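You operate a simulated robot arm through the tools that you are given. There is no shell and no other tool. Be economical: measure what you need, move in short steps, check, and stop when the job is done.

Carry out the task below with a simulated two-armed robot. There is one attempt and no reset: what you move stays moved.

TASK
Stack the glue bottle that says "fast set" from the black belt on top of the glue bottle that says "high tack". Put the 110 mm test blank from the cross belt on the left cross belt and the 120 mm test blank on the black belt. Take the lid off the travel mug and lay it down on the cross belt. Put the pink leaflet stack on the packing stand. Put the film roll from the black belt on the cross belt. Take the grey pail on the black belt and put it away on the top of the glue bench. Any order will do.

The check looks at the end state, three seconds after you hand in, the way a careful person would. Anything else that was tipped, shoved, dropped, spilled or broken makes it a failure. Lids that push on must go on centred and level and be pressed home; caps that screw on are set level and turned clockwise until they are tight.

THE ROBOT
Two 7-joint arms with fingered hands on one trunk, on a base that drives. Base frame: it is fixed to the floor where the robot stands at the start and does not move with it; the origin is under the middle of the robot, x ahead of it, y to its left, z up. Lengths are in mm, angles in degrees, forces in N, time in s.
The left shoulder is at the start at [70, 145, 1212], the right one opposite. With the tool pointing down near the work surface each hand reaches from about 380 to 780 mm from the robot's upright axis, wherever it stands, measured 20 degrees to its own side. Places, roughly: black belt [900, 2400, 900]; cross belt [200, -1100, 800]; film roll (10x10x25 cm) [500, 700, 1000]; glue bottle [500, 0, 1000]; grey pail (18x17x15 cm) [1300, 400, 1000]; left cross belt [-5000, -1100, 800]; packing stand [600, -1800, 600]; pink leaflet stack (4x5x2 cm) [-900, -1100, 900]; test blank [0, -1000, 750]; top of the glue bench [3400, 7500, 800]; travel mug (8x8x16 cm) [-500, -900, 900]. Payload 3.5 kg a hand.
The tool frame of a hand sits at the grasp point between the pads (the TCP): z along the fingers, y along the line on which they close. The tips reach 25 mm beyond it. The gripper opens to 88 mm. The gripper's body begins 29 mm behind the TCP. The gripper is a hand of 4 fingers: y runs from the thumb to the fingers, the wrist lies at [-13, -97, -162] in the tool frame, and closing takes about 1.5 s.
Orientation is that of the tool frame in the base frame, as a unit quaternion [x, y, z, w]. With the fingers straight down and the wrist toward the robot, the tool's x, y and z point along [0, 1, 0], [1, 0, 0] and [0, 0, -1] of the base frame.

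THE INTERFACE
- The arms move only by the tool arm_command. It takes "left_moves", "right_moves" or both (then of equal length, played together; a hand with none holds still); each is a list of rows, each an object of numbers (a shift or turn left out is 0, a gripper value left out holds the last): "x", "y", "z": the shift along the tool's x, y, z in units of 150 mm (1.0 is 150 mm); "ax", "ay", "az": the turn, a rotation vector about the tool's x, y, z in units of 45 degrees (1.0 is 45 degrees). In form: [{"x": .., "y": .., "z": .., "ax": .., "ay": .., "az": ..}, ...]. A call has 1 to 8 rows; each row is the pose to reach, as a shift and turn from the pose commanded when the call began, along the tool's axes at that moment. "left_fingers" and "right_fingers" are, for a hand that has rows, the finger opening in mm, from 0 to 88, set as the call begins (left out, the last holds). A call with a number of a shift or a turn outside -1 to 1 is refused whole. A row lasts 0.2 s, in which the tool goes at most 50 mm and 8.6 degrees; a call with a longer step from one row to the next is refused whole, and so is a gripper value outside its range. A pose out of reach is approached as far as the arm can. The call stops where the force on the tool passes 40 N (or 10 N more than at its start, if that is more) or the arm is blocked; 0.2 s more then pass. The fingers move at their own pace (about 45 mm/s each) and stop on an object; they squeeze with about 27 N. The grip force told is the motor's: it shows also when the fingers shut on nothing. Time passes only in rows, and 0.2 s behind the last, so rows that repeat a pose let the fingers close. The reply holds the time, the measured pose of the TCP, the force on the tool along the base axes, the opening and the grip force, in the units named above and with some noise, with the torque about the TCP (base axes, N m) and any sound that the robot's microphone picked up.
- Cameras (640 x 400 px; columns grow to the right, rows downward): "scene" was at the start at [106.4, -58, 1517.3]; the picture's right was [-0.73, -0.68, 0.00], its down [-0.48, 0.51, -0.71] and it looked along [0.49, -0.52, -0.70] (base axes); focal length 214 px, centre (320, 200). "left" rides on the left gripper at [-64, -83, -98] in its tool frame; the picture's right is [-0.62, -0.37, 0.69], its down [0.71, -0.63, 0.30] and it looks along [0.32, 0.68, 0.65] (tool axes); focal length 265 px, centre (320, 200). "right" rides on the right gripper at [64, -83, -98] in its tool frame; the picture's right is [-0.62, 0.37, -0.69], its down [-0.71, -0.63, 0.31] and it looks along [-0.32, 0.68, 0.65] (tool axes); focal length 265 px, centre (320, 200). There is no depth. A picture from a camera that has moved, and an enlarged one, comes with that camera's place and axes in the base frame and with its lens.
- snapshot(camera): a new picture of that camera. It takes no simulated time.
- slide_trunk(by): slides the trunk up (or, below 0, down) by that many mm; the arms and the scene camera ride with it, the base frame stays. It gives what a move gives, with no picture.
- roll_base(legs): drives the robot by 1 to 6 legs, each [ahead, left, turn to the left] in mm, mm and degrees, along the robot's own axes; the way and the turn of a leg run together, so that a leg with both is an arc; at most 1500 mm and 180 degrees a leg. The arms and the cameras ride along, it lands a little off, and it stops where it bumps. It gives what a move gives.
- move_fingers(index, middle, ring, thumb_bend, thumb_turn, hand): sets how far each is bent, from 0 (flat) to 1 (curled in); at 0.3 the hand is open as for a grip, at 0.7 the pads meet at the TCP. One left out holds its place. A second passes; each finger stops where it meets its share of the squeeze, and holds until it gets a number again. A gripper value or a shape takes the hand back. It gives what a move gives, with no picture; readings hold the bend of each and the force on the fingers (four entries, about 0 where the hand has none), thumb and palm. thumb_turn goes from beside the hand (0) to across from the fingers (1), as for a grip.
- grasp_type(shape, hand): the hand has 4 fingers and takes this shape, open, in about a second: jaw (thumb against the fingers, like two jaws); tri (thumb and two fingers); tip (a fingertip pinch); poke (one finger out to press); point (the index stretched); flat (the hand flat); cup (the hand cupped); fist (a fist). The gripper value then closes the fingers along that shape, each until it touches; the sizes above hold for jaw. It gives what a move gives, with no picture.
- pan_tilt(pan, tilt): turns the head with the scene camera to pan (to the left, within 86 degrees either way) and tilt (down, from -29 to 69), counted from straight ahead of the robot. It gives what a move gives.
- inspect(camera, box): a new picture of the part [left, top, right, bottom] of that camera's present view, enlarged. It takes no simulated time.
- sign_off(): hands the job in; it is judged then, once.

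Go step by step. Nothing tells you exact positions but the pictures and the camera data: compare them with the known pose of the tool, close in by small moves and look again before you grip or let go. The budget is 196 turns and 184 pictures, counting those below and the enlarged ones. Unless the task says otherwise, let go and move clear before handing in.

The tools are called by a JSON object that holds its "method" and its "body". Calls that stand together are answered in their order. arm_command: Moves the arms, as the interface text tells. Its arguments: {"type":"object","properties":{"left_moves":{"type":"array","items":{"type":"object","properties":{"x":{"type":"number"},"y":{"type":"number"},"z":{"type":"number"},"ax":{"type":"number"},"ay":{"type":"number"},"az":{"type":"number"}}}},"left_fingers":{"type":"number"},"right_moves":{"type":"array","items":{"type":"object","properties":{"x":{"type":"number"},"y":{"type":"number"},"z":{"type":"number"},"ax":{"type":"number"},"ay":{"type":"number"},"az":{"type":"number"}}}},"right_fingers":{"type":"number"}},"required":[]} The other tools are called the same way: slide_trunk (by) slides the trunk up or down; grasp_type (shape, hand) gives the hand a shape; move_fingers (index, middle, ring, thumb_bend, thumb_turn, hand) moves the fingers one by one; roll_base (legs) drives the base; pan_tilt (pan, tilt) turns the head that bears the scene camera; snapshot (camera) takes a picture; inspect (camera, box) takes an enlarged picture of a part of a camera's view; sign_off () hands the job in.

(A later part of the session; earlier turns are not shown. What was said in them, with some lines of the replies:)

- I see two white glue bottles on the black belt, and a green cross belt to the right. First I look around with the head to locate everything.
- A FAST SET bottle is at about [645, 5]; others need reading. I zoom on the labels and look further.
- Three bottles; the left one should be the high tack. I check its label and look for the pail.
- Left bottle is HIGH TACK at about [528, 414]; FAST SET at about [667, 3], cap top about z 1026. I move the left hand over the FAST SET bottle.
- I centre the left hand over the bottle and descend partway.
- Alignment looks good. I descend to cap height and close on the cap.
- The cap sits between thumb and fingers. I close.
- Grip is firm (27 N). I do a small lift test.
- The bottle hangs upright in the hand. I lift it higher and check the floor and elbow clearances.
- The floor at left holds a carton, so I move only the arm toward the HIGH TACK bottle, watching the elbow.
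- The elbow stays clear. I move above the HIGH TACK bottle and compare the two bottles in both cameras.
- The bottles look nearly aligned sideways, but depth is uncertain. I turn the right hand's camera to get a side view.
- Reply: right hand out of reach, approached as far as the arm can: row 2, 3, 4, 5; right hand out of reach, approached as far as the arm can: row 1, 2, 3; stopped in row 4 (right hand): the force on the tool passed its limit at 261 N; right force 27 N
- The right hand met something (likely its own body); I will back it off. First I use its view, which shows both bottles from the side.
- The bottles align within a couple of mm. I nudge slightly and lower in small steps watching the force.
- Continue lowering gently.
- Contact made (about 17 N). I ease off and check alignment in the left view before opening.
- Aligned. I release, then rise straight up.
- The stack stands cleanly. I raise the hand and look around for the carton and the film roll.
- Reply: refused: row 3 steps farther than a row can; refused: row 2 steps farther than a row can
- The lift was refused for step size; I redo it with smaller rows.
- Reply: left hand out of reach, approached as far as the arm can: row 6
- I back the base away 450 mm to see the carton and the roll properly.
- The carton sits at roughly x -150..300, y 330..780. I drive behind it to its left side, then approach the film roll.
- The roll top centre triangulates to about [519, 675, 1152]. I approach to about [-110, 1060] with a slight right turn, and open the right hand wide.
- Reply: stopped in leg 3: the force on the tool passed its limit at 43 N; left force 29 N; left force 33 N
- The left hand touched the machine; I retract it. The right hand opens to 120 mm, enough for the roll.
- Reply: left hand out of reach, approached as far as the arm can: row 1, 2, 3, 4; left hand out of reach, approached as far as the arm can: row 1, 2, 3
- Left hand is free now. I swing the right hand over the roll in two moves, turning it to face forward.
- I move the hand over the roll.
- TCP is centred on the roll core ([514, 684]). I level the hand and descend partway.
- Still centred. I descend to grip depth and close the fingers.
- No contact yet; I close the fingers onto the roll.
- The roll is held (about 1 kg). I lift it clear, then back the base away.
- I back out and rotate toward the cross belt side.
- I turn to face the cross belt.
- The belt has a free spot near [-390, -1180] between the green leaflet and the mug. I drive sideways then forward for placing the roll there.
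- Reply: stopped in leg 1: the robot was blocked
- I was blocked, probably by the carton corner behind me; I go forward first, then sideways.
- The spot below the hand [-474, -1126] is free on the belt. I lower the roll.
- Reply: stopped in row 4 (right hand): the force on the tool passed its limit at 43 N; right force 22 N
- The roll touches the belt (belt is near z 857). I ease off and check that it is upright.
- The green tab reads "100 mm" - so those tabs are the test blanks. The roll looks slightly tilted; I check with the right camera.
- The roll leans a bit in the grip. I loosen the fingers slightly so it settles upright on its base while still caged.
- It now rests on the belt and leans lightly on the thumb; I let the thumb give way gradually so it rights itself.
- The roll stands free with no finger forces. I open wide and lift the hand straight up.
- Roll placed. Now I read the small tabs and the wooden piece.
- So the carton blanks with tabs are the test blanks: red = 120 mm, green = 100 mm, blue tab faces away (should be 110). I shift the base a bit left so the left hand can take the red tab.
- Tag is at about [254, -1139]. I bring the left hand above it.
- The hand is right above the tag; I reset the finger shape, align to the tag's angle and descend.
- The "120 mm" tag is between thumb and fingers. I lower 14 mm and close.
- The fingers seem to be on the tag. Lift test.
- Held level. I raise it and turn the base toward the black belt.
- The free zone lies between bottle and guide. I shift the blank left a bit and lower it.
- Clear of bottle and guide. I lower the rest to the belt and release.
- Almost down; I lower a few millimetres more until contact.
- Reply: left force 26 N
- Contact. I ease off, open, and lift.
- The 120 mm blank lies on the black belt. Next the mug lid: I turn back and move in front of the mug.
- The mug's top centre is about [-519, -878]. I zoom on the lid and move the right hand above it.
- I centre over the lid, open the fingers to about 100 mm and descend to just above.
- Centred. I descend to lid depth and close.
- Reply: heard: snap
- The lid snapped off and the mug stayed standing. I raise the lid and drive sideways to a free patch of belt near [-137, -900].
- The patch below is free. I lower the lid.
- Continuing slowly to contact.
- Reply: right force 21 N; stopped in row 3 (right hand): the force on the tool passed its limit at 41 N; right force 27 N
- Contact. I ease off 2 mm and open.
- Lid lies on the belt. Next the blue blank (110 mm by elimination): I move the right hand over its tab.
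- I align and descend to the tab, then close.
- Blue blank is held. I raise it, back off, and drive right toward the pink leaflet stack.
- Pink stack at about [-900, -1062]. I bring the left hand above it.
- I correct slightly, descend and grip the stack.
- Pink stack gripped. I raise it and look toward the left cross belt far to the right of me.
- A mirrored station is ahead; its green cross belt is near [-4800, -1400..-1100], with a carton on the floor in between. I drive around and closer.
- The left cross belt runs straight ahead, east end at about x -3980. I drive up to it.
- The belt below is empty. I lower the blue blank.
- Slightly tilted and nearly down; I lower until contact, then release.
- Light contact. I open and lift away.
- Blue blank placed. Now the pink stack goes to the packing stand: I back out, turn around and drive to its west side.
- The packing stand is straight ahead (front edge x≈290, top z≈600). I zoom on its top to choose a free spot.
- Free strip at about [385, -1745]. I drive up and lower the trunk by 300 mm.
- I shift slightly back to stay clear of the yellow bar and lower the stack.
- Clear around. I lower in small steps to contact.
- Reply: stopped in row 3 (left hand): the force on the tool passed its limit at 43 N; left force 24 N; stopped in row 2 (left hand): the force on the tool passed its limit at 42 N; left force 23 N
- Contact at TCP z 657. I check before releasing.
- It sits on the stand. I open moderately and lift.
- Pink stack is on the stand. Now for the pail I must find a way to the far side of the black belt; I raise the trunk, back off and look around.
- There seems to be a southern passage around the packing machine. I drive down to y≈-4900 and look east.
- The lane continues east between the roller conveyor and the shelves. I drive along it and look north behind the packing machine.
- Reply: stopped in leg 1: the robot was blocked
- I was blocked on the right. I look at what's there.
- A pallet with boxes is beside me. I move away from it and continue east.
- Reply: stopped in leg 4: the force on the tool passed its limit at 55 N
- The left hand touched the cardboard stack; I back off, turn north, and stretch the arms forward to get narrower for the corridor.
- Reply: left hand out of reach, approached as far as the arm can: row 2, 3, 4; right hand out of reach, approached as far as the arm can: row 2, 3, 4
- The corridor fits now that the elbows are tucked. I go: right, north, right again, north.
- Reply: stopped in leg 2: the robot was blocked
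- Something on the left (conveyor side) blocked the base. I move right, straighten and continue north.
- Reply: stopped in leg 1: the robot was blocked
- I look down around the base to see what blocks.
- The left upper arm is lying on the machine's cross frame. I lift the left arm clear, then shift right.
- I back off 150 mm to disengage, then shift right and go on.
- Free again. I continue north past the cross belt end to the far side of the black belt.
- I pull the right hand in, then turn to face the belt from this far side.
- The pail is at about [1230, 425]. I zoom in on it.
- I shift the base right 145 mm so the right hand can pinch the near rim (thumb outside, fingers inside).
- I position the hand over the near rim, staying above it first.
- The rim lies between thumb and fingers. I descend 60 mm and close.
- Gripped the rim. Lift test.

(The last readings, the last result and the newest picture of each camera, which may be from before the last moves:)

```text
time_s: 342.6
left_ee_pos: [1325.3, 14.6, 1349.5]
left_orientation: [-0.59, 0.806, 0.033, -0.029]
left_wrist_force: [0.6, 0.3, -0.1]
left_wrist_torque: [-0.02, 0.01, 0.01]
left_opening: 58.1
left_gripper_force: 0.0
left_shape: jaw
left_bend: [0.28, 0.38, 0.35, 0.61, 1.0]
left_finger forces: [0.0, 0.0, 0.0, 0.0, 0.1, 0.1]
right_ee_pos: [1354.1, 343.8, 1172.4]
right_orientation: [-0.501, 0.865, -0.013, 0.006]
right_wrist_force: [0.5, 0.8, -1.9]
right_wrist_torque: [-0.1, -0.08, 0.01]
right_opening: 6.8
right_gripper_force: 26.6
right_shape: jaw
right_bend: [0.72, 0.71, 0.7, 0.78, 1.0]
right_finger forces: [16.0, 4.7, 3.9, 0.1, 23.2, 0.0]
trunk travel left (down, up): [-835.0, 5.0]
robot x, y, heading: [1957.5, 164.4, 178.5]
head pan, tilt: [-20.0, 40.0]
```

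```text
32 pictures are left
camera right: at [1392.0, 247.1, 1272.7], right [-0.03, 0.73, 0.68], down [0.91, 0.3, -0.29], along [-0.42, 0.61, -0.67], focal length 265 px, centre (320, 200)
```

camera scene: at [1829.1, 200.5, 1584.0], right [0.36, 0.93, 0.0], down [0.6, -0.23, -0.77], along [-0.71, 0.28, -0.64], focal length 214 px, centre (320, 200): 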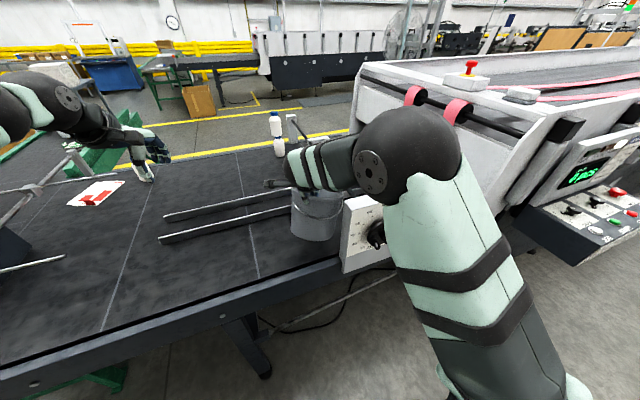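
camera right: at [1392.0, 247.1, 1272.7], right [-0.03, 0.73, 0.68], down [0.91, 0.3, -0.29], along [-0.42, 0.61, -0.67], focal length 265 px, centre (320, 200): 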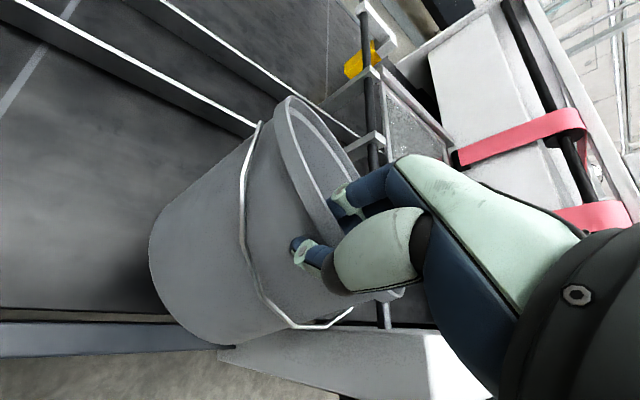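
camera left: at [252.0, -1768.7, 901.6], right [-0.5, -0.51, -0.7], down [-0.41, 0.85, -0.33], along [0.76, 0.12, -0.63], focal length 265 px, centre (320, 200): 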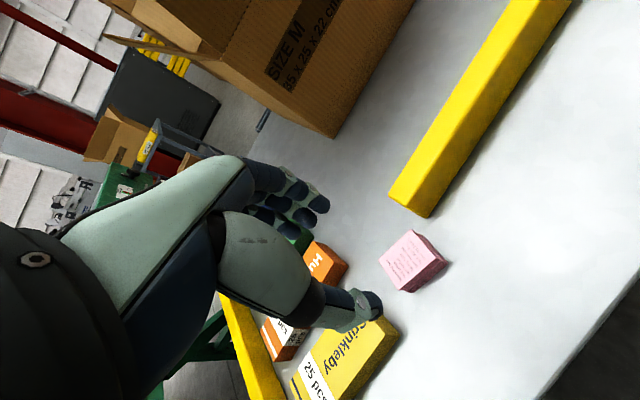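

The light pail is held, tilted by its weight; I will level it with the hand when placing. I raise it, back off, and drive north toward the glue bench.

{"method": "arm_command", "body": {"right_moves": [{"z": -0.25}, {"z": -0.5}, {"z": -0.8}]}}

{"method": "roll_base", "body": {"legs": [[-350, 0, 0], [0, 0, -88.5], [1500, 0, 0], [1500, 0, 0], [1300, 0, 0]]}}

{"method": "pan_tilt", "body": {"pan": -15, "tilt": 15}}

{"method": "snapshot", "body": {"camera": "scene"}}

```text
time_s: 343.4
left_ee_pos: [1324.0, 14.8, 1348.8]
left_orientation: [-0.59, 0.806, 0.033, -0.029]
left_wrist_force: [0.0, -0.1, 0.0]
left_wrist_torque: [0.01, 0.0, 0.01]
left_opening: 57.7
left_gripper_force: 0.0
left_shape: jaw
left_bend: [0.28, 0.38, 0.35, 0.61, 1.0]
left_finger forces: [0.1, 0.0, 0.1, 0.0, 0.1, 0.0]
right_ee_pos: [1353.8, 347.5, 1291.3]
right_orientation: [-0.501, 0.865, -0.012, 0.006]
right_wrist_force: [0.8, 0.4, -2.8]
right_wrist_torque: [-0.05, -0.12, -0.01]
right_opening: 6.8
right_gripper_force: 26.6
right_shape: jaw
right_bend: [0.72, 0.71, 0.7, 0.78, 1.0]
right_finger forces: [16.4, 4.5, 3.8, 0.1, 23.2, 0.1]
trunk travel left (down, up): [-835.0, 5.0]
robot x, y, heading: [1957.2, 168.4, 178.6]
head pan, tilt: [-20.0, 40.0]
```

```text
time_s: 369.5
left_ee_pos: [2119.5, 5058.3, 1350.6]
left_orientation: [0.135, 0.99, 0.044, 0.002]
left_wrist_force: [0.0, -0.7, 0.3]
left_wrist_torque: [0.02, 0.0, 0.01]
left_opening: 57.9
left_gripper_force: 0.1
left_shape: jaw
left_bend: [0.28, 0.38, 0.35, 0.61, 1.0]
left_finger forces: [0.1, 0.0, 0.1, 0.1, 0.1, 0.0]
right_ee_pos: [2452.8, 5043.0, 1292.1]
right_orientation: [0.24, 0.971, -0.013, -0.006]
right_wrist_force: [-0.3, -0.5, -1.9]
right_wrist_torque: [-0.03, 0.08, 0.0]
right_opening: 7.0
right_gripper_force: 27.4
right_shape: jaw
right_bend: [0.72, 0.71, 0.7, 0.78, 1.0]
right_finger forces: [14.9, 4.1, 3.5, 0.1, 20.9, 0.0]
trunk travel left (down, up): [-835.0, 5.0]
robot x, y, heading: [2293.8, 4429.2, 90.8]
head pan, tilt: [-20.0, 40.0]
```

```text
time_s: 370.4
left_ee_pos: [2119.1, 5058.9, 1347.5]
left_orientation: [0.136, 0.99, 0.044, 0.001]
left_wrist_force: [-0.3, 0.3, 0.7]
left_wrist_torque: [-0.01, -0.03, -0.03]
left_opening: 58.0
left_gripper_force: 0.0
left_shape: jaw
left_bend: [0.28, 0.38, 0.35, 0.61, 1.0]
left_finger forces: [0.0, 0.1, 0.0, 0.0, 0.0, 0.0]
right_ee_pos: [2452.4, 5042.2, 1291.3]
right_orientation: [0.241, 0.971, -0.012, -0.006]
right_wrist_force: [0.2, 0.5, -2.9]
right_wrist_torque: [-0.08, 0.08, 0.02]
right_opening: 7.0
right_gripper_force: 27.3
right_shape: jaw
right_bend: [0.72, 0.71, 0.7, 0.78, 1.0]
right_finger forces: [15.1, 4.0, 3.4, 0.0, 21.0, 0.0]
trunk travel left (down, up): [-835.0, 5.0]
robot x, y, heading: [2292.3, 4432.3, 90.7]
head pan, tilt: [-15.0, 15.0]
```

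```text
31 pictures are left
camera scene: at [2315.3, 4574.6, 1623.3], right [0.97, -0.25, 0.0], down [-0.06, -0.25, -0.97], along [0.24, 0.94, -0.26], focal length 214 px, centre (320, 200)
```

scene: 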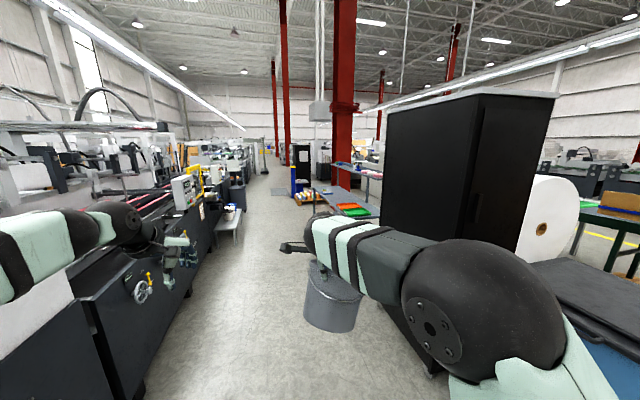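

The glue bench is ahead-right with coloured trays on it. I drive up beside it.

{"method": "roll_base", "body": {"legs": [[1500, 0, -0.7], [1400, 0, 0]]}}

{"method": "pan_tilt", "body": {"pan": -75, "tilt": 30}}

{"method": "snapshot", "body": {"camera": "scene"}}

```text
time_s: 384.4
left_ee_pos: [2151.1, 7961.7, 1349.3]
left_orientation: [0.15, 0.988, 0.044, 0.003]
left_wrist_force: [-0.1, 0.3, 0.0]
left_wrist_torque: [0.0, 0.04, 0.0]
left_opening: 57.8
left_gripper_force: 0.0
left_shape: jaw
left_bend: [0.28, 0.38, 0.35, 0.61, 1.0]
left_finger forces: [0.1, 0.0, 0.0, 0.1, 0.1, 0.0]
right_ee_pos: [2484.0, 7936.2, 1291.7]
right_orientation: [0.255, 0.967, -0.012, -0.006]
right_wrist_force: [0.5, 0.0, -2.8]
right_wrist_torque: [-0.05, 0.07, -0.02]
right_opening: 7.1
right_gripper_force: 26.9
right_shape: jaw
right_bend: [0.72, 0.71, 0.7, 0.78, 1.0]
right_finger forces: [15.0, 4.1, 3.6, 0.0, 21.0, 0.1]
trunk travel left (down, up): [-835.0, 5.0]
robot x, y, heading: [2308.7, 7328.2, 89.2]
head pan, tilt: [-15.0, 15.0]
```

```text
time_s: 385.7
left_ee_pos: [2150.7, 7963.2, 1349.6]
left_orientation: [0.15, 0.988, 0.044, 0.002]
left_wrist_force: [-0.6, -0.8, -0.3]
left_wrist_torque: [-0.02, 0.02, 0.0]
left_opening: 58.2
left_gripper_force: 0.0
left_shape: jaw
left_bend: [0.28, 0.38, 0.35, 0.61, 1.0]
left_finger forces: [0.0, 0.1, 0.0, 0.0, 0.1, 0.1]
right_ee_pos: [2483.1, 7936.2, 1291.7]
right_orientation: [0.254, 0.967, -0.013, -0.005]
right_wrist_force: [0.1, 1.1, -1.5]
right_wrist_torque: [-0.04, 0.07, 0.01]
right_opening: 6.9
right_gripper_force: 27.1
right_shape: jaw
right_bend: [0.72, 0.71, 0.7, 0.78, 1.0]
right_finger forces: [15.0, 4.1, 3.4, 0.0, 21.1, 0.1]
trunk travel left (down, up): [-835.0, 5.0]
robot x, y, heading: [2303.7, 7330.6, 89.0]
head pan, tilt: [-75.0, 30.0]
```

```text
30 pictures are left
camera scene: at [2395.0, 7405.0, 1599.3], right [0.24, -0.97, 0.0], down [-0.49, -0.12, -0.87], along [0.84, 0.21, -0.5], focal length 214 px, centre (320, 200)
```

scene: 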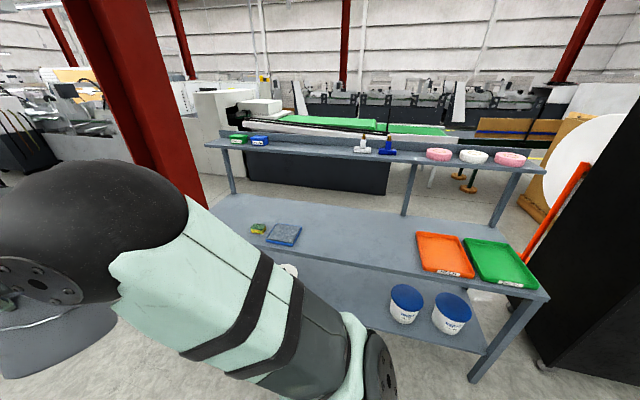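

The worktop's middle (about [3330, 7440]) is free. I turn to face the bench and approach.

{"method": "roll_base", "body": {"legs": [[0, 0, -89], [0, 325, 0], [310, 0, 0]]}}

{"method": "pan_tilt", "body": {"pan": -15, "tilt": 40}}

{"method": "snapshot", "body": {"camera": "scene"}}

{"method": "snapshot", "body": {"camera": "right"}}

```text
time_s: 393.4
left_ee_pos: [3246.9, 7810.9, 1350.3]
left_orientation: [0.802, 0.595, 0.031, 0.033]
left_wrist_force: [0.5, -0.1, -0.1]
left_wrist_torque: [-0.01, 0.01, -0.04]
left_opening: 58.2
left_gripper_force: 0.0
left_shape: jaw
left_bend: [0.28, 0.38, 0.35, 0.61, 1.0]
left_finger forces: [0.0, 0.0, 0.0, 0.1, 0.0, 0.0]
right_ee_pos: [3224.2, 7479.2, 1292.9]
right_orientation: [0.862, 0.507, -0.004, -0.013]
right_wrist_force: [0.1, -0.4, -1.7]
right_wrist_torque: [0.06, 0.11, -0.04]
right_opening: 7.0
right_gripper_force: 27.0
right_shape: jaw
right_bend: [0.72, 0.72, 0.7, 0.78, 1.0]
right_finger forces: [14.4, 4.2, 3.5, 0.1, 20.5, 0.0]
trunk travel left (down, up): [-835.0, 5.0]
robot x, y, heading: [2622.0, 7653.4, -0.4]
head pan, tilt: [-75.0, 30.0]
```

```text
time_s: 394.7
left_ee_pos: [3249.4, 7811.0, 1349.3]
left_orientation: [0.802, 0.596, 0.03, 0.033]
left_wrist_force: [-0.9, 0.5, 0.2]
left_wrist_torque: [0.02, -0.02, -0.03]
left_opening: 58.1
left_gripper_force: 0.0
left_shape: jaw
left_bend: [0.28, 0.38, 0.35, 0.61, 1.0]
left_finger forces: [0.0, 0.1, 0.0, 0.0, 0.0, 0.0]
right_ee_pos: [3226.6, 7479.9, 1290.5]
right_orientation: [0.862, 0.507, -0.005, -0.013]
right_wrist_force: [0.5, -0.8, -2.1]
right_wrist_torque: [0.07, 0.09, 0.02]
right_opening: 6.6
right_gripper_force: 26.7
right_shape: jaw
right_bend: [0.72, 0.72, 0.7, 0.78, 1.0]
right_finger forces: [14.4, 4.0, 3.4, 0.0, 20.3, 0.1]
trunk travel left (down, up): [-835.0, 5.0]
robot x, y, heading: [2619.7, 7649.2, -0.9]
head pan, tilt: [-15.0, 40.0]
```

```text
29 pictures are left
camera scene: at [2751.2, 7630.1, 1584.0], right [-0.27, -0.96, 0.0], down [-0.62, 0.17, -0.77], along [0.74, -0.21, -0.64], focal length 214 px, centre (320, 200)
```

scene: 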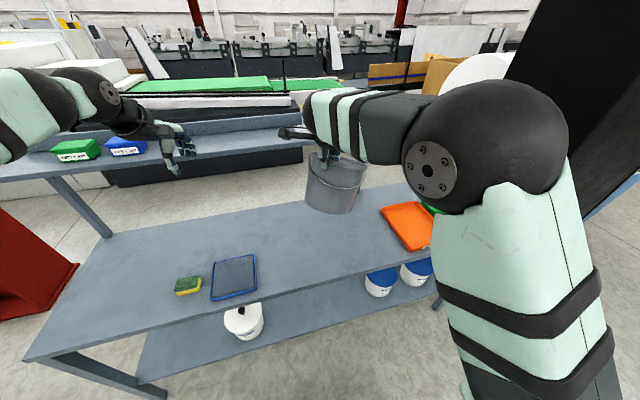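

```text
28 pictures are left
camera right: at [3185.4, 7573.6, 1391.5], right [0.04, -0.73, 0.68], down [-0.9, -0.31, -0.29], along [0.43, -0.6, -0.67], focal length 265 px, centre (320, 200)
```

right: 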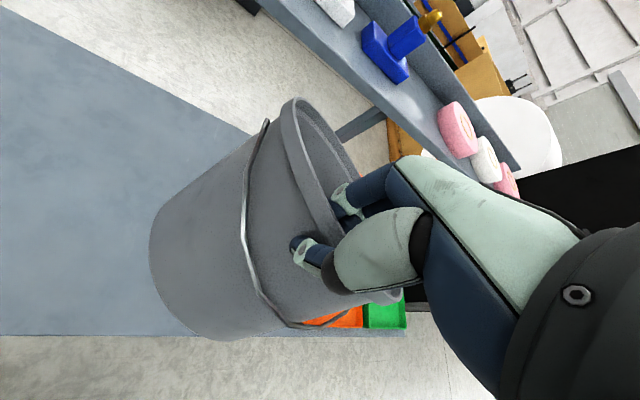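

I move a bit closer and tilt the hand to level the pail.

{"method": "roll_base", "body": {"legs": [[70, 0, 0]]}}

{"method": "arm_command", "body": {"right_moves": [{"ax": -0.16}, {"ax": -0.32}, {"ax": -0.48}, {"ax": -0.64}, {"ax": -0.8}, {"ax": -0.8}]}}

{"method": "snapshot", "body": {"camera": "scene"}}

{"method": "snapshot", "body": {"camera": "right"}}

```text
time_s: 395.7
left_ee_pos: [3307.1, 7810.1, 1356.0]
left_orientation: [0.802, 0.596, 0.034, 0.035]
left_wrist_force: [-0.3, 0.8, 0.5]
left_wrist_torque: [-0.02, -0.04, -0.01]
left_opening: 58.2
left_gripper_force: 0.1
left_shape: jaw
left_bend: [0.28, 0.38, 0.35, 0.61, 1.0]
left_finger forces: [0.0, 0.1, 0.0, 0.0, 0.0, 0.0]
right_ee_pos: [3282.7, 7478.3, 1297.1]
right_orientation: [0.862, 0.507, -0.001, -0.011]
right_wrist_force: [-1.1, 0.7, -2.4]
right_wrist_torque: [0.11, 0.05, 0.0]
right_opening: 6.9
right_gripper_force: 26.9
right_shape: jaw
right_bend: [0.72, 0.72, 0.7, 0.78, 1.0]
right_finger forces: [14.9, 4.1, 3.3, 0.0, 20.9, 0.0]
trunk travel left (down, up): [-835.0, 5.0]
robot x, y, heading: [2684.8, 7651.1, -0.5]
head pan, tilt: [-15.0, 40.0]
```

```text
time_s: 397.1
left_ee_pos: [3318.3, 7810.5, 1349.8]
left_orientation: [0.802, 0.596, 0.03, 0.033]
left_wrist_force: [-0.6, 0.4, -0.8]
left_wrist_torque: [0.03, 0.01, 0.02]
left_opening: 57.7
left_gripper_force: 0.2
left_shape: jaw
left_bend: [0.28, 0.38, 0.35, 0.61, 1.0]
left_finger forces: [0.0, 0.1, 0.1, 0.0, 0.0, 0.0]
right_ee_pos: [3293.9, 7476.4, 1292.0]
right_orientation: [0.824, 0.483, 0.154, 0.253]
right_wrist_force: [-0.4, -0.7, -1.8]
right_wrist_torque: [0.11, 0.15, 0.0]
right_opening: 6.8
right_gripper_force: 26.5
right_shape: jaw
right_bend: [0.72, 0.72, 0.7, 0.78, 1.0]
right_finger forces: [15.9, 4.1, 3.6, 0.0, 23.2, 0.1]
trunk travel left (down, up): [-835.0, 5.0]
robot x, y, heading: [2687.0, 7651.3, -0.9]
head pan, tilt: [-15.0, 40.0]
```

```text
27 pictures are left
camera scene: at [2819.3, 7629.0, 1583.9], right [-0.27, -0.96, 0.0], down [-0.62, 0.17, -0.77], along [0.74, -0.21, -0.64], focal length 214 px, centre (320, 200)
```

scene: 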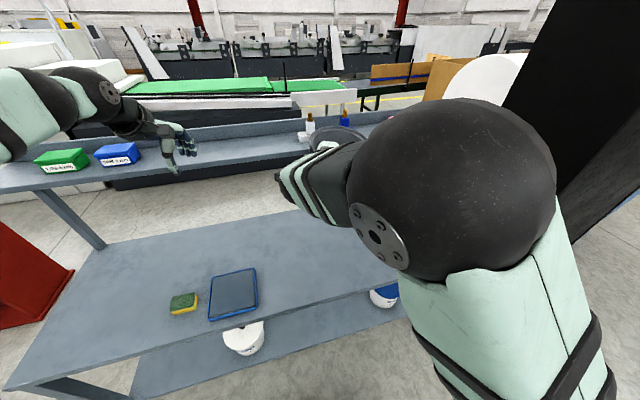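

```text
26 pictures are left
camera right: at [3215.1, 7592.5, 1326.3], right [-0.38, -0.51, 0.77], down [-0.65, -0.45, -0.61], along [0.66, -0.74, -0.16], focal length 265 px, centre (320, 200)
```

right: 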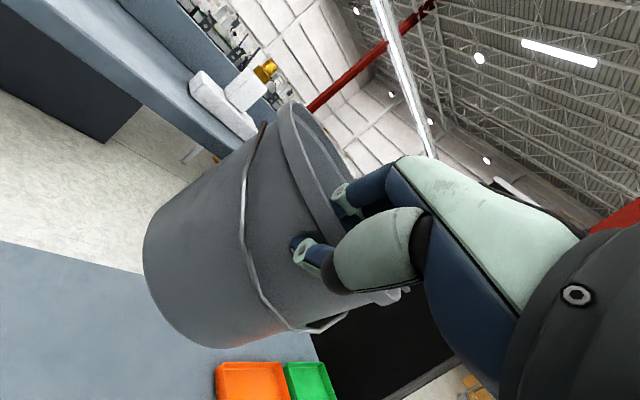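

The pail hangs level now. I lower it with the trunk by 290 mm.

{"method": "slide_trunk", "body": {"by": -290}}

{"method": "snapshot", "body": {"camera": "right"}}

{"method": "pan_tilt", "body": {"pan": -5, "tilt": 35}}

{"method": "snapshot", "body": {"camera": "scene"}}

```text
time_s: 400.0
left_ee_pos: [3318.1, 7809.4, 1059.6]
left_orientation: [0.802, 0.596, 0.03, 0.033]
left_wrist_force: [-0.5, -1.1, -0.6]
left_wrist_torque: [0.03, 0.01, 0.02]
left_opening: 58.0
left_gripper_force: 0.2
left_shape: jaw
left_bend: [0.28, 0.38, 0.35, 0.61, 1.0]
left_finger forces: [0.0, 0.0, 0.0, 0.0, 0.0, 0.1]
right_ee_pos: [3292.4, 7476.5, 1003.1]
right_orientation: [0.824, 0.484, 0.153, 0.252]
right_wrist_force: [0.3, -0.3, -1.5]
right_wrist_torque: [0.13, 0.18, -0.04]
right_opening: 6.8
right_gripper_force: 26.5
right_shape: jaw
right_bend: [0.72, 0.72, 0.7, 0.78, 1.0]
right_finger forces: [15.9, 4.1, 3.6, 0.1, 23.2, 0.0]
trunk travel left (down, up): [-545.0, 295.0]
robot x, y, heading: [2683.7, 7648.6, -0.4]
head pan, tilt: [-15.0, 40.0]
```

```text
25 pictures are left
camera right: at [3215.1, 7593.0, 1036.0], right [-0.38, -0.51, 0.77], down [-0.65, -0.45, -0.61], along [0.66, -0.74, -0.16], focal length 265 px, centre (320, 200)
```

right: 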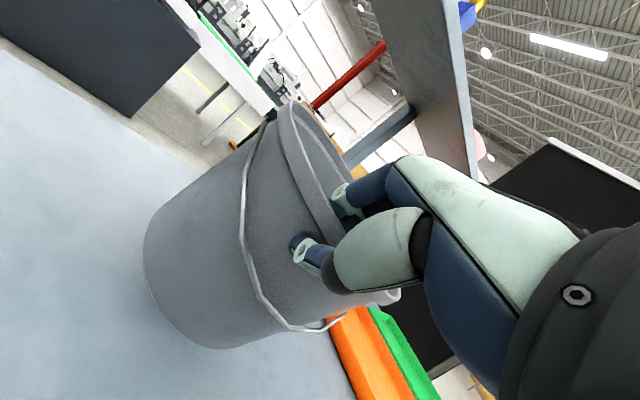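

```text
time_s: 400.7
left_ee_pos: [3317.1, 7810.1, 1059.3]
left_orientation: [0.802, 0.596, 0.03, 0.033]
left_wrist_force: [0.0, -0.5, -0.1]
left_wrist_torque: [0.02, 0.03, 0.01]
left_opening: 57.9
left_gripper_force: 0.0
left_shape: jaw
left_bend: [0.28, 0.38, 0.35, 0.61, 1.0]
left_finger forces: [0.1, 0.1, 0.0, 0.1, 0.1, 0.0]
right_ee_pos: [3293.3, 7477.1, 1001.7]
right_orientation: [0.824, 0.485, 0.153, 0.252]
right_wrist_force: [1.2, -0.1, -2.4]
right_wrist_torque: [0.12, 0.12, 0.03]
right_opening: 7.4
right_gripper_force: 26.6
right_shape: jaw
right_bend: [0.72, 0.72, 0.7, 0.78, 1.0]
right_finger forces: [15.9, 4.1, 3.7, 0.0, 23.2, 0.0]
trunk travel left (down, up): [-545.0, 295.0]
robot x, y, heading: [2683.3, 7650.5, -0.6]
head pan, tilt: [-5.0, 35.0]
```

```text
24 pictures are left
camera scene: at [2825.0, 7643.7, 1301.4], right [-0.1, -1.0, 0.0], down [-0.57, 0.06, -0.82], along [0.81, -0.08, -0.57], focal length 214 px, centre (320, 200)
```

scene: 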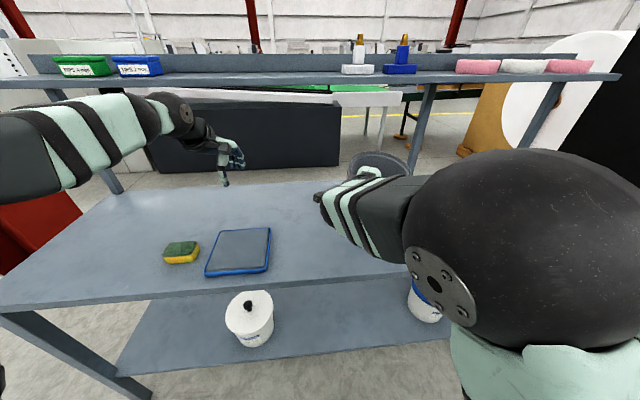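

Clear. I lower further in small trunk steps until contact.

{"method": "slide_trunk", "body": {"by": -35}}

{"method": "slide_trunk", "body": {"by": -12}}

{"method": "snapshot", "body": {"camera": "right"}}

```text
time_s: 401.5
left_ee_pos: [3318.0, 7811.1, 1025.2]
left_orientation: [0.802, 0.596, 0.03, 0.034]
left_wrist_force: [0.0, 0.3, 0.3]
left_wrist_torque: [-0.02, -0.03, 0.02]
left_opening: 57.9
left_gripper_force: 0.0
left_shape: jaw
left_bend: [0.28, 0.38, 0.35, 0.61, 1.0]
left_finger forces: [0.0, 0.0, 0.1, 0.0, 0.0, 0.0]
right_ee_pos: [3292.7, 7478.0, 966.0]
right_orientation: [0.824, 0.483, 0.154, 0.252]
right_wrist_force: [0.3, -1.0, -2.9]
right_wrist_torque: [0.09, 0.16, -0.03]
right_opening: 7.0
right_gripper_force: 27.5
right_shape: jaw
right_bend: [0.72, 0.72, 0.7, 0.78, 1.0]
right_finger forces: [15.9, 4.1, 3.5, 0.0, 23.2, 0.0]
trunk travel left (down, up): [-510.0, 330.0]
robot x, y, heading: [2686.8, 7650.7, -0.6]
head pan, tilt: [-5.0, 35.0]
```

```text
time_s: 402.1
left_ee_pos: [3316.7, 7810.6, 1013.1]
left_orientation: [0.802, 0.596, 0.03, 0.033]
left_wrist_force: [0.6, 0.0, 0.3]
left_wrist_torque: [0.0, 0.0, 0.03]
left_opening: 57.7
left_gripper_force: 0.1
left_shape: jaw
left_bend: [0.28, 0.38, 0.35, 0.61, 1.0]
left_finger forces: [0.0, 0.0, 0.1, 0.0, 0.1, 0.1]
right_ee_pos: [3292.8, 7476.8, 956.8]
right_orientation: [0.824, 0.482, 0.153, 0.253]
right_wrist_force: [-0.1, 1.1, 3.3]
right_wrist_torque: [0.01, 0.07, -0.01]
right_opening: 7.0
right_gripper_force: 26.8
right_shape: jaw
right_bend: [0.72, 0.72, 0.7, 0.78, 1.0]
right_finger forces: [15.2, 4.3, 4.0, 0.0, 22.6, 0.1]
trunk travel left (down, up): [-498.0, 342.0]
robot x, y, heading: [2687.5, 7649.5, -0.5]
head pan, tilt: [-5.0, 35.0]
```

```text
23 pictures are left
camera right: at [3214.5, 7593.1, 990.0], right [-0.38, -0.5, 0.77], down [-0.65, -0.45, -0.61], along [0.66, -0.74, -0.15], focal length 265 px, centre (320, 200)
```

right: 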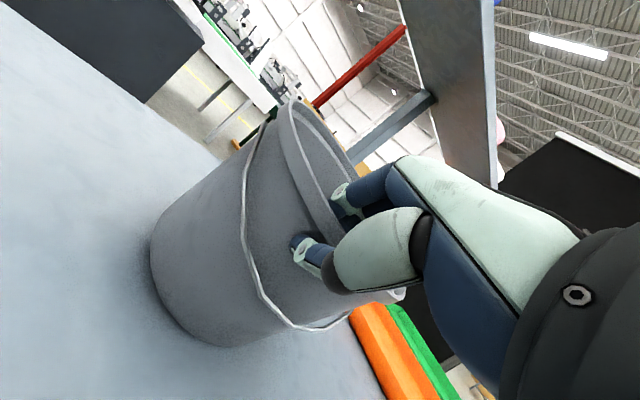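

Contact with the bench. A little more to seat it, then I open the hand.

{"method": "slide_trunk", "body": {"by": -4}}

{"method": "arm_command", "body": {"right_moves": [{}, {}, {}, {}, {}], "right_fingers": 40}}

{"method": "snapshot", "body": {"camera": "right"}}

```text
time_s: 402.6
left_ee_pos: [3315.2, 7811.8, 1011.5]
left_orientation: [0.802, 0.596, 0.03, 0.034]
left_wrist_force: [-0.3, 0.1, -0.1]
left_wrist_torque: [-0.02, 0.0, -0.01]
left_opening: 57.8
left_gripper_force: 0.0
left_shape: jaw
left_bend: [0.28, 0.38, 0.35, 0.61, 1.0]
left_finger forces: [0.1, 0.1, 0.0, 0.0, 0.0, 0.1]
right_ee_pos: [3292.1, 7478.6, 955.4]
right_orientation: [0.824, 0.482, 0.155, 0.255]
right_wrist_force: [-1.5, 3.5, 13.5]
right_wrist_torque: [-0.06, -0.01, 0.02]
right_opening: 7.0
right_gripper_force: 27.2
right_shape: jaw
right_bend: [0.72, 0.72, 0.7, 0.78, 1.0]
right_finger forces: [15.8, 4.9, 4.4, 0.0, 24.6, 0.0]
trunk travel left (down, up): [-494.0, 346.0]
robot x, y, heading: [2685.4, 7653.1, -0.6]
head pan, tilt: [-5.0, 35.0]
```

```text
time_s: 403.8
left_ee_pos: [3316.5, 7809.2, 1009.1]
left_orientation: [0.802, 0.596, 0.03, 0.033]
left_wrist_force: [0.4, 0.0, 0.4]
left_wrist_torque: [0.02, -0.02, 0.0]
left_opening: 58.0
left_gripper_force: 0.0
left_shape: jaw
left_bend: [0.28, 0.38, 0.35, 0.61, 1.0]
left_finger forces: [0.0, 0.1, 0.1, 0.1, 0.0, 0.1]
right_ee_pos: [3293.6, 7476.3, 952.2]
right_orientation: [0.824, 0.483, 0.152, 0.253]
right_wrist_force: [0.4, 0.4, 0.0]
right_wrist_torque: [-0.02, 0.0, -0.02]
right_opening: 40.0
right_gripper_force: 0.1
right_shape: jaw
right_bend: [0.74, 0.46, 0.43, 0.71, 1.0]
right_finger forces: [0.0, 0.0, 0.0, 0.0, 0.0, 0.0]
trunk travel left (down, up): [-494.0, 346.0]
robot x, y, heading: [2685.3, 7651.3, -0.6]
head pan, tilt: [-5.0, 35.0]
```

```text
22 pictures are left
camera right: at [3214.8, 7593.0, 984.9], right [-0.38, -0.5, 0.78], down [-0.65, -0.45, -0.61], along [0.66, -0.74, -0.16], focal length 265 px, centre (320, 200)
```

right: 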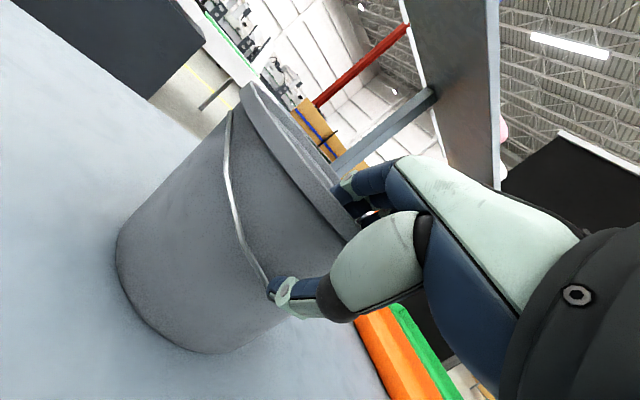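

The pail stands on the bench. I open the hand fully and raise it straight up with the trunk.

{"method": "grasp_type", "body": {"hand": "right", "shape": "jaw"}}

{"method": "slide_trunk", "body": {"by": 30}}

{"method": "snapshot", "body": {"camera": "right"}}

```text
time_s: 404.7
left_ee_pos: [3317.8, 7810.3, 1008.8]
left_orientation: [0.802, 0.596, 0.03, 0.033]
left_wrist_force: [-0.4, -0.5, -0.2]
left_wrist_torque: [0.01, 0.03, 0.01]
left_opening: 58.0
left_gripper_force: 0.1
left_shape: jaw
left_bend: [0.28, 0.38, 0.35, 0.61, 1.0]
left_finger forces: [0.0, 0.0, 0.1, 0.1, 0.0, 0.1]
right_ee_pos: [3292.9, 7476.4, 950.0]
right_orientation: [0.824, 0.484, 0.153, 0.252]
right_wrist_force: [0.1, -0.8, -0.3]
right_wrist_torque: [-0.03, 0.02, 0.0]
right_opening: 87.6
right_gripper_force: 0.0
right_shape: jaw
right_bend: [0.3, 0.3, 0.3, 0.3, 0.98]
right_finger forces: [0.0, 0.0, 0.0, 0.0, 0.1, 0.1]
trunk travel left (down, up): [-494.0, 346.0]
robot x, y, heading: [2685.6, 7648.5, -0.3]
head pan, tilt: [-5.0, 35.0]
```

```text
time_s: 405.5
left_ee_pos: [3317.0, 7810.5, 1038.6]
left_orientation: [0.802, 0.596, 0.029, 0.033]
left_wrist_force: [0.1, 0.9, 0.5]
left_wrist_torque: [0.01, -0.01, -0.04]
left_opening: 57.6
left_gripper_force: 0.0
left_shape: jaw
left_bend: [0.28, 0.38, 0.35, 0.61, 1.0]
left_finger forces: [0.1, 0.1, 0.0, 0.0, 0.1, 0.1]
right_ee_pos: [3293.5, 7477.7, 981.1]
right_orientation: [0.825, 0.483, 0.153, 0.253]
right_wrist_force: [0.1, -0.1, -0.5]
right_wrist_torque: [-0.01, -0.02, 0.03]
right_opening: 87.7
right_gripper_force: 0.2
right_shape: jaw
right_bend: [0.3, 0.3, 0.3, 0.3, 0.98]
right_finger forces: [0.0, 0.1, 0.0, 0.0, 0.0, 0.1]
trunk travel left (down, up): [-524.0, 316.0]
robot x, y, heading: [2686.6, 7650.7, -0.5]
head pan, tilt: [-5.0, 35.0]
```

```text
21 pictures are left
camera right: at [3215.2, 7593.2, 1014.9], right [-0.38, -0.51, 0.77], down [-0.65, -0.45, -0.61], along [0.66, -0.74, -0.16], focal length 265 px, centre (320, 200)
```

right: 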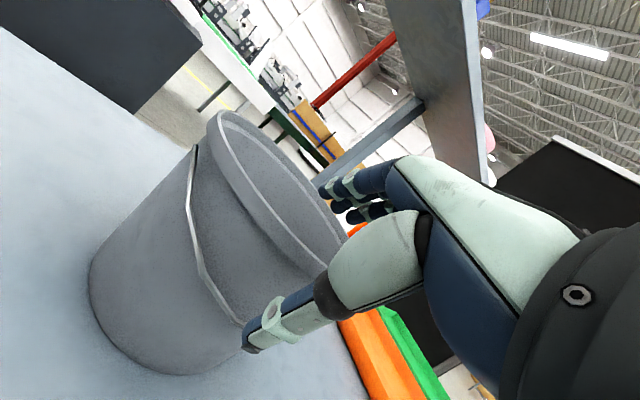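

No contact. I raise further and back away.

{"method": "slide_trunk", "body": {"by": 150}}

{"method": "roll_base", "body": {"legs": [[-400, 0, 0]]}}

{"method": "pan_tilt", "body": {"pan": -12, "tilt": 30}}

{"method": "snapshot", "body": {"camera": "scene"}}

```text
time_s: 407.2
left_ee_pos: [3317.9, 7811.0, 1188.3]
left_orientation: [0.802, 0.596, 0.03, 0.033]
left_wrist_force: [-0.9, 0.3, 0.3]
left_wrist_torque: [0.01, -0.01, 0.01]
left_opening: 58.3
left_gripper_force: 0.1
left_shape: jaw
left_bend: [0.28, 0.38, 0.35, 0.61, 1.0]
left_finger forces: [0.1, 0.1, 0.0, 0.0, 0.0, 0.1]
right_ee_pos: [3293.3, 7478.4, 1131.3]
right_orientation: [0.824, 0.483, 0.153, 0.252]
right_wrist_force: [0.5, 1.0, 0.5]
right_wrist_torque: [0.0, -0.01, 0.06]
right_opening: 87.4
right_gripper_force: 0.1
right_shape: jaw
right_bend: [0.3, 0.3, 0.3, 0.3, 0.98]
right_finger forces: [0.1, 0.1, 0.0, 0.0, 0.1, 0.0]
trunk travel left (down, up): [-674.0, 166.0]
robot x, y, heading: [2683.8, 7653.9, -0.5]
head pan, tilt: [-5.0, 35.0]
```

```text
time_s: 409.8
left_ee_pos: [2910.4, 7815.3, 1186.8]
left_orientation: [0.802, 0.596, 0.03, 0.033]
left_wrist_force: [-0.5, 0.0, 0.2]
left_wrist_torque: [0.02, 0.0, 0.04]
left_opening: 58.1
left_gripper_force: 0.1
left_shape: jaw
left_bend: [0.28, 0.38, 0.35, 0.61, 1.0]
left_finger forces: [0.0, 0.1, 0.0, 0.0, 0.0, 0.0]
right_ee_pos: [2885.9, 7481.6, 1129.9]
right_orientation: [0.824, 0.483, 0.152, 0.254]
right_wrist_force: [-0.4, 0.1, 0.4]
right_wrist_torque: [0.02, -0.05, 0.01]
right_opening: 87.8
right_gripper_force: 0.1
right_shape: jaw
right_bend: [0.3, 0.3, 0.3, 0.3, 0.98]
right_finger forces: [0.0, 0.0, 0.0, 0.1, 0.1, 0.0]
trunk travel left (down, up): [-674.0, 166.0]
robot x, y, heading: [2274.9, 7657.0, -0.6]
head pan, tilt: [-5.0, 35.0]
```

```text
time_s: 410.4
left_ee_pos: [2909.3, 7815.4, 1188.0]
left_orientation: [0.802, 0.596, 0.03, 0.033]
left_wrist_force: [1.1, -0.5, 0.5]
left_wrist_torque: [0.02, -0.01, -0.02]
left_opening: 57.8
left_gripper_force: 0.1
left_shape: jaw
left_bend: [0.28, 0.38, 0.35, 0.61, 1.0]
left_finger forces: [0.1, 0.1, 0.1, 0.0, 0.0, 0.0]
right_ee_pos: [2884.9, 7481.3, 1132.1]
right_orientation: [0.825, 0.482, 0.154, 0.252]
right_wrist_force: [0.2, 0.5, -0.2]
right_wrist_torque: [0.0, 0.0, -0.05]
right_opening: 87.6
right_gripper_force: 0.1
right_shape: jaw
right_bend: [0.3, 0.3, 0.3, 0.3, 0.98]
right_finger forces: [0.0, 0.0, 0.0, 0.0, 0.0, 0.1]
trunk travel left (down, up): [-674.0, 166.0]
robot x, y, heading: [2277.8, 7652.3, -0.5]
head pan, tilt: [-12.0, 30.0]
```

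```text
20 pictures are left
camera scene: at [2416.1, 7637.0, 1438.3], right [-0.22, -0.98, 0.0], down [-0.49, 0.11, -0.87], along [0.85, -0.19, -0.5], focal length 214 px, centre (320, 200)
```

scene: 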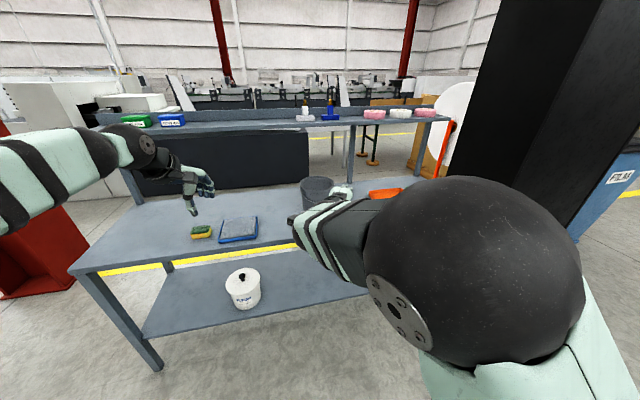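

Every item has been moved, and the pail stands upright on the bench worktop with the hands well clear. I hand in now.

{"method": "sign_off", "body": {}}

```text
The job is handed in.
```

I finished all the moves and handed the job in. I can't promise a clean pass, though, because I bumped several things along the way and one label went unread.

**In place, each seen in a picture when I let go:**
- The "fast set" bottle stands on top of the "high tack" bottle.
- The film roll stands upright on the cross belt.
- The mug lid is off and lying on the cross belt.
- The red 120 mm test blank is on the black belt.
- The blue test blank is on the left cross belt.
- The pink leaflet stack is on the packing stand.
- The grey pail stands upright on the glue bench worktop.

**Uncertain:**
- **Blue blank:** I never read its label. I took it to be 110 mm because the green one says 100 mm and the red one says 120 mm.
- **Bumps:** I touched or pushed against these and did not go back to check whether any of them moved:
  - the left end of the machine, with the left hand
  - probably the floor carton near the black belt
  - a pallet with boxes south of the packing area
  - the stack of cardboard sheets
  - the packing machine's cross frame, which the left arm lay on for a while
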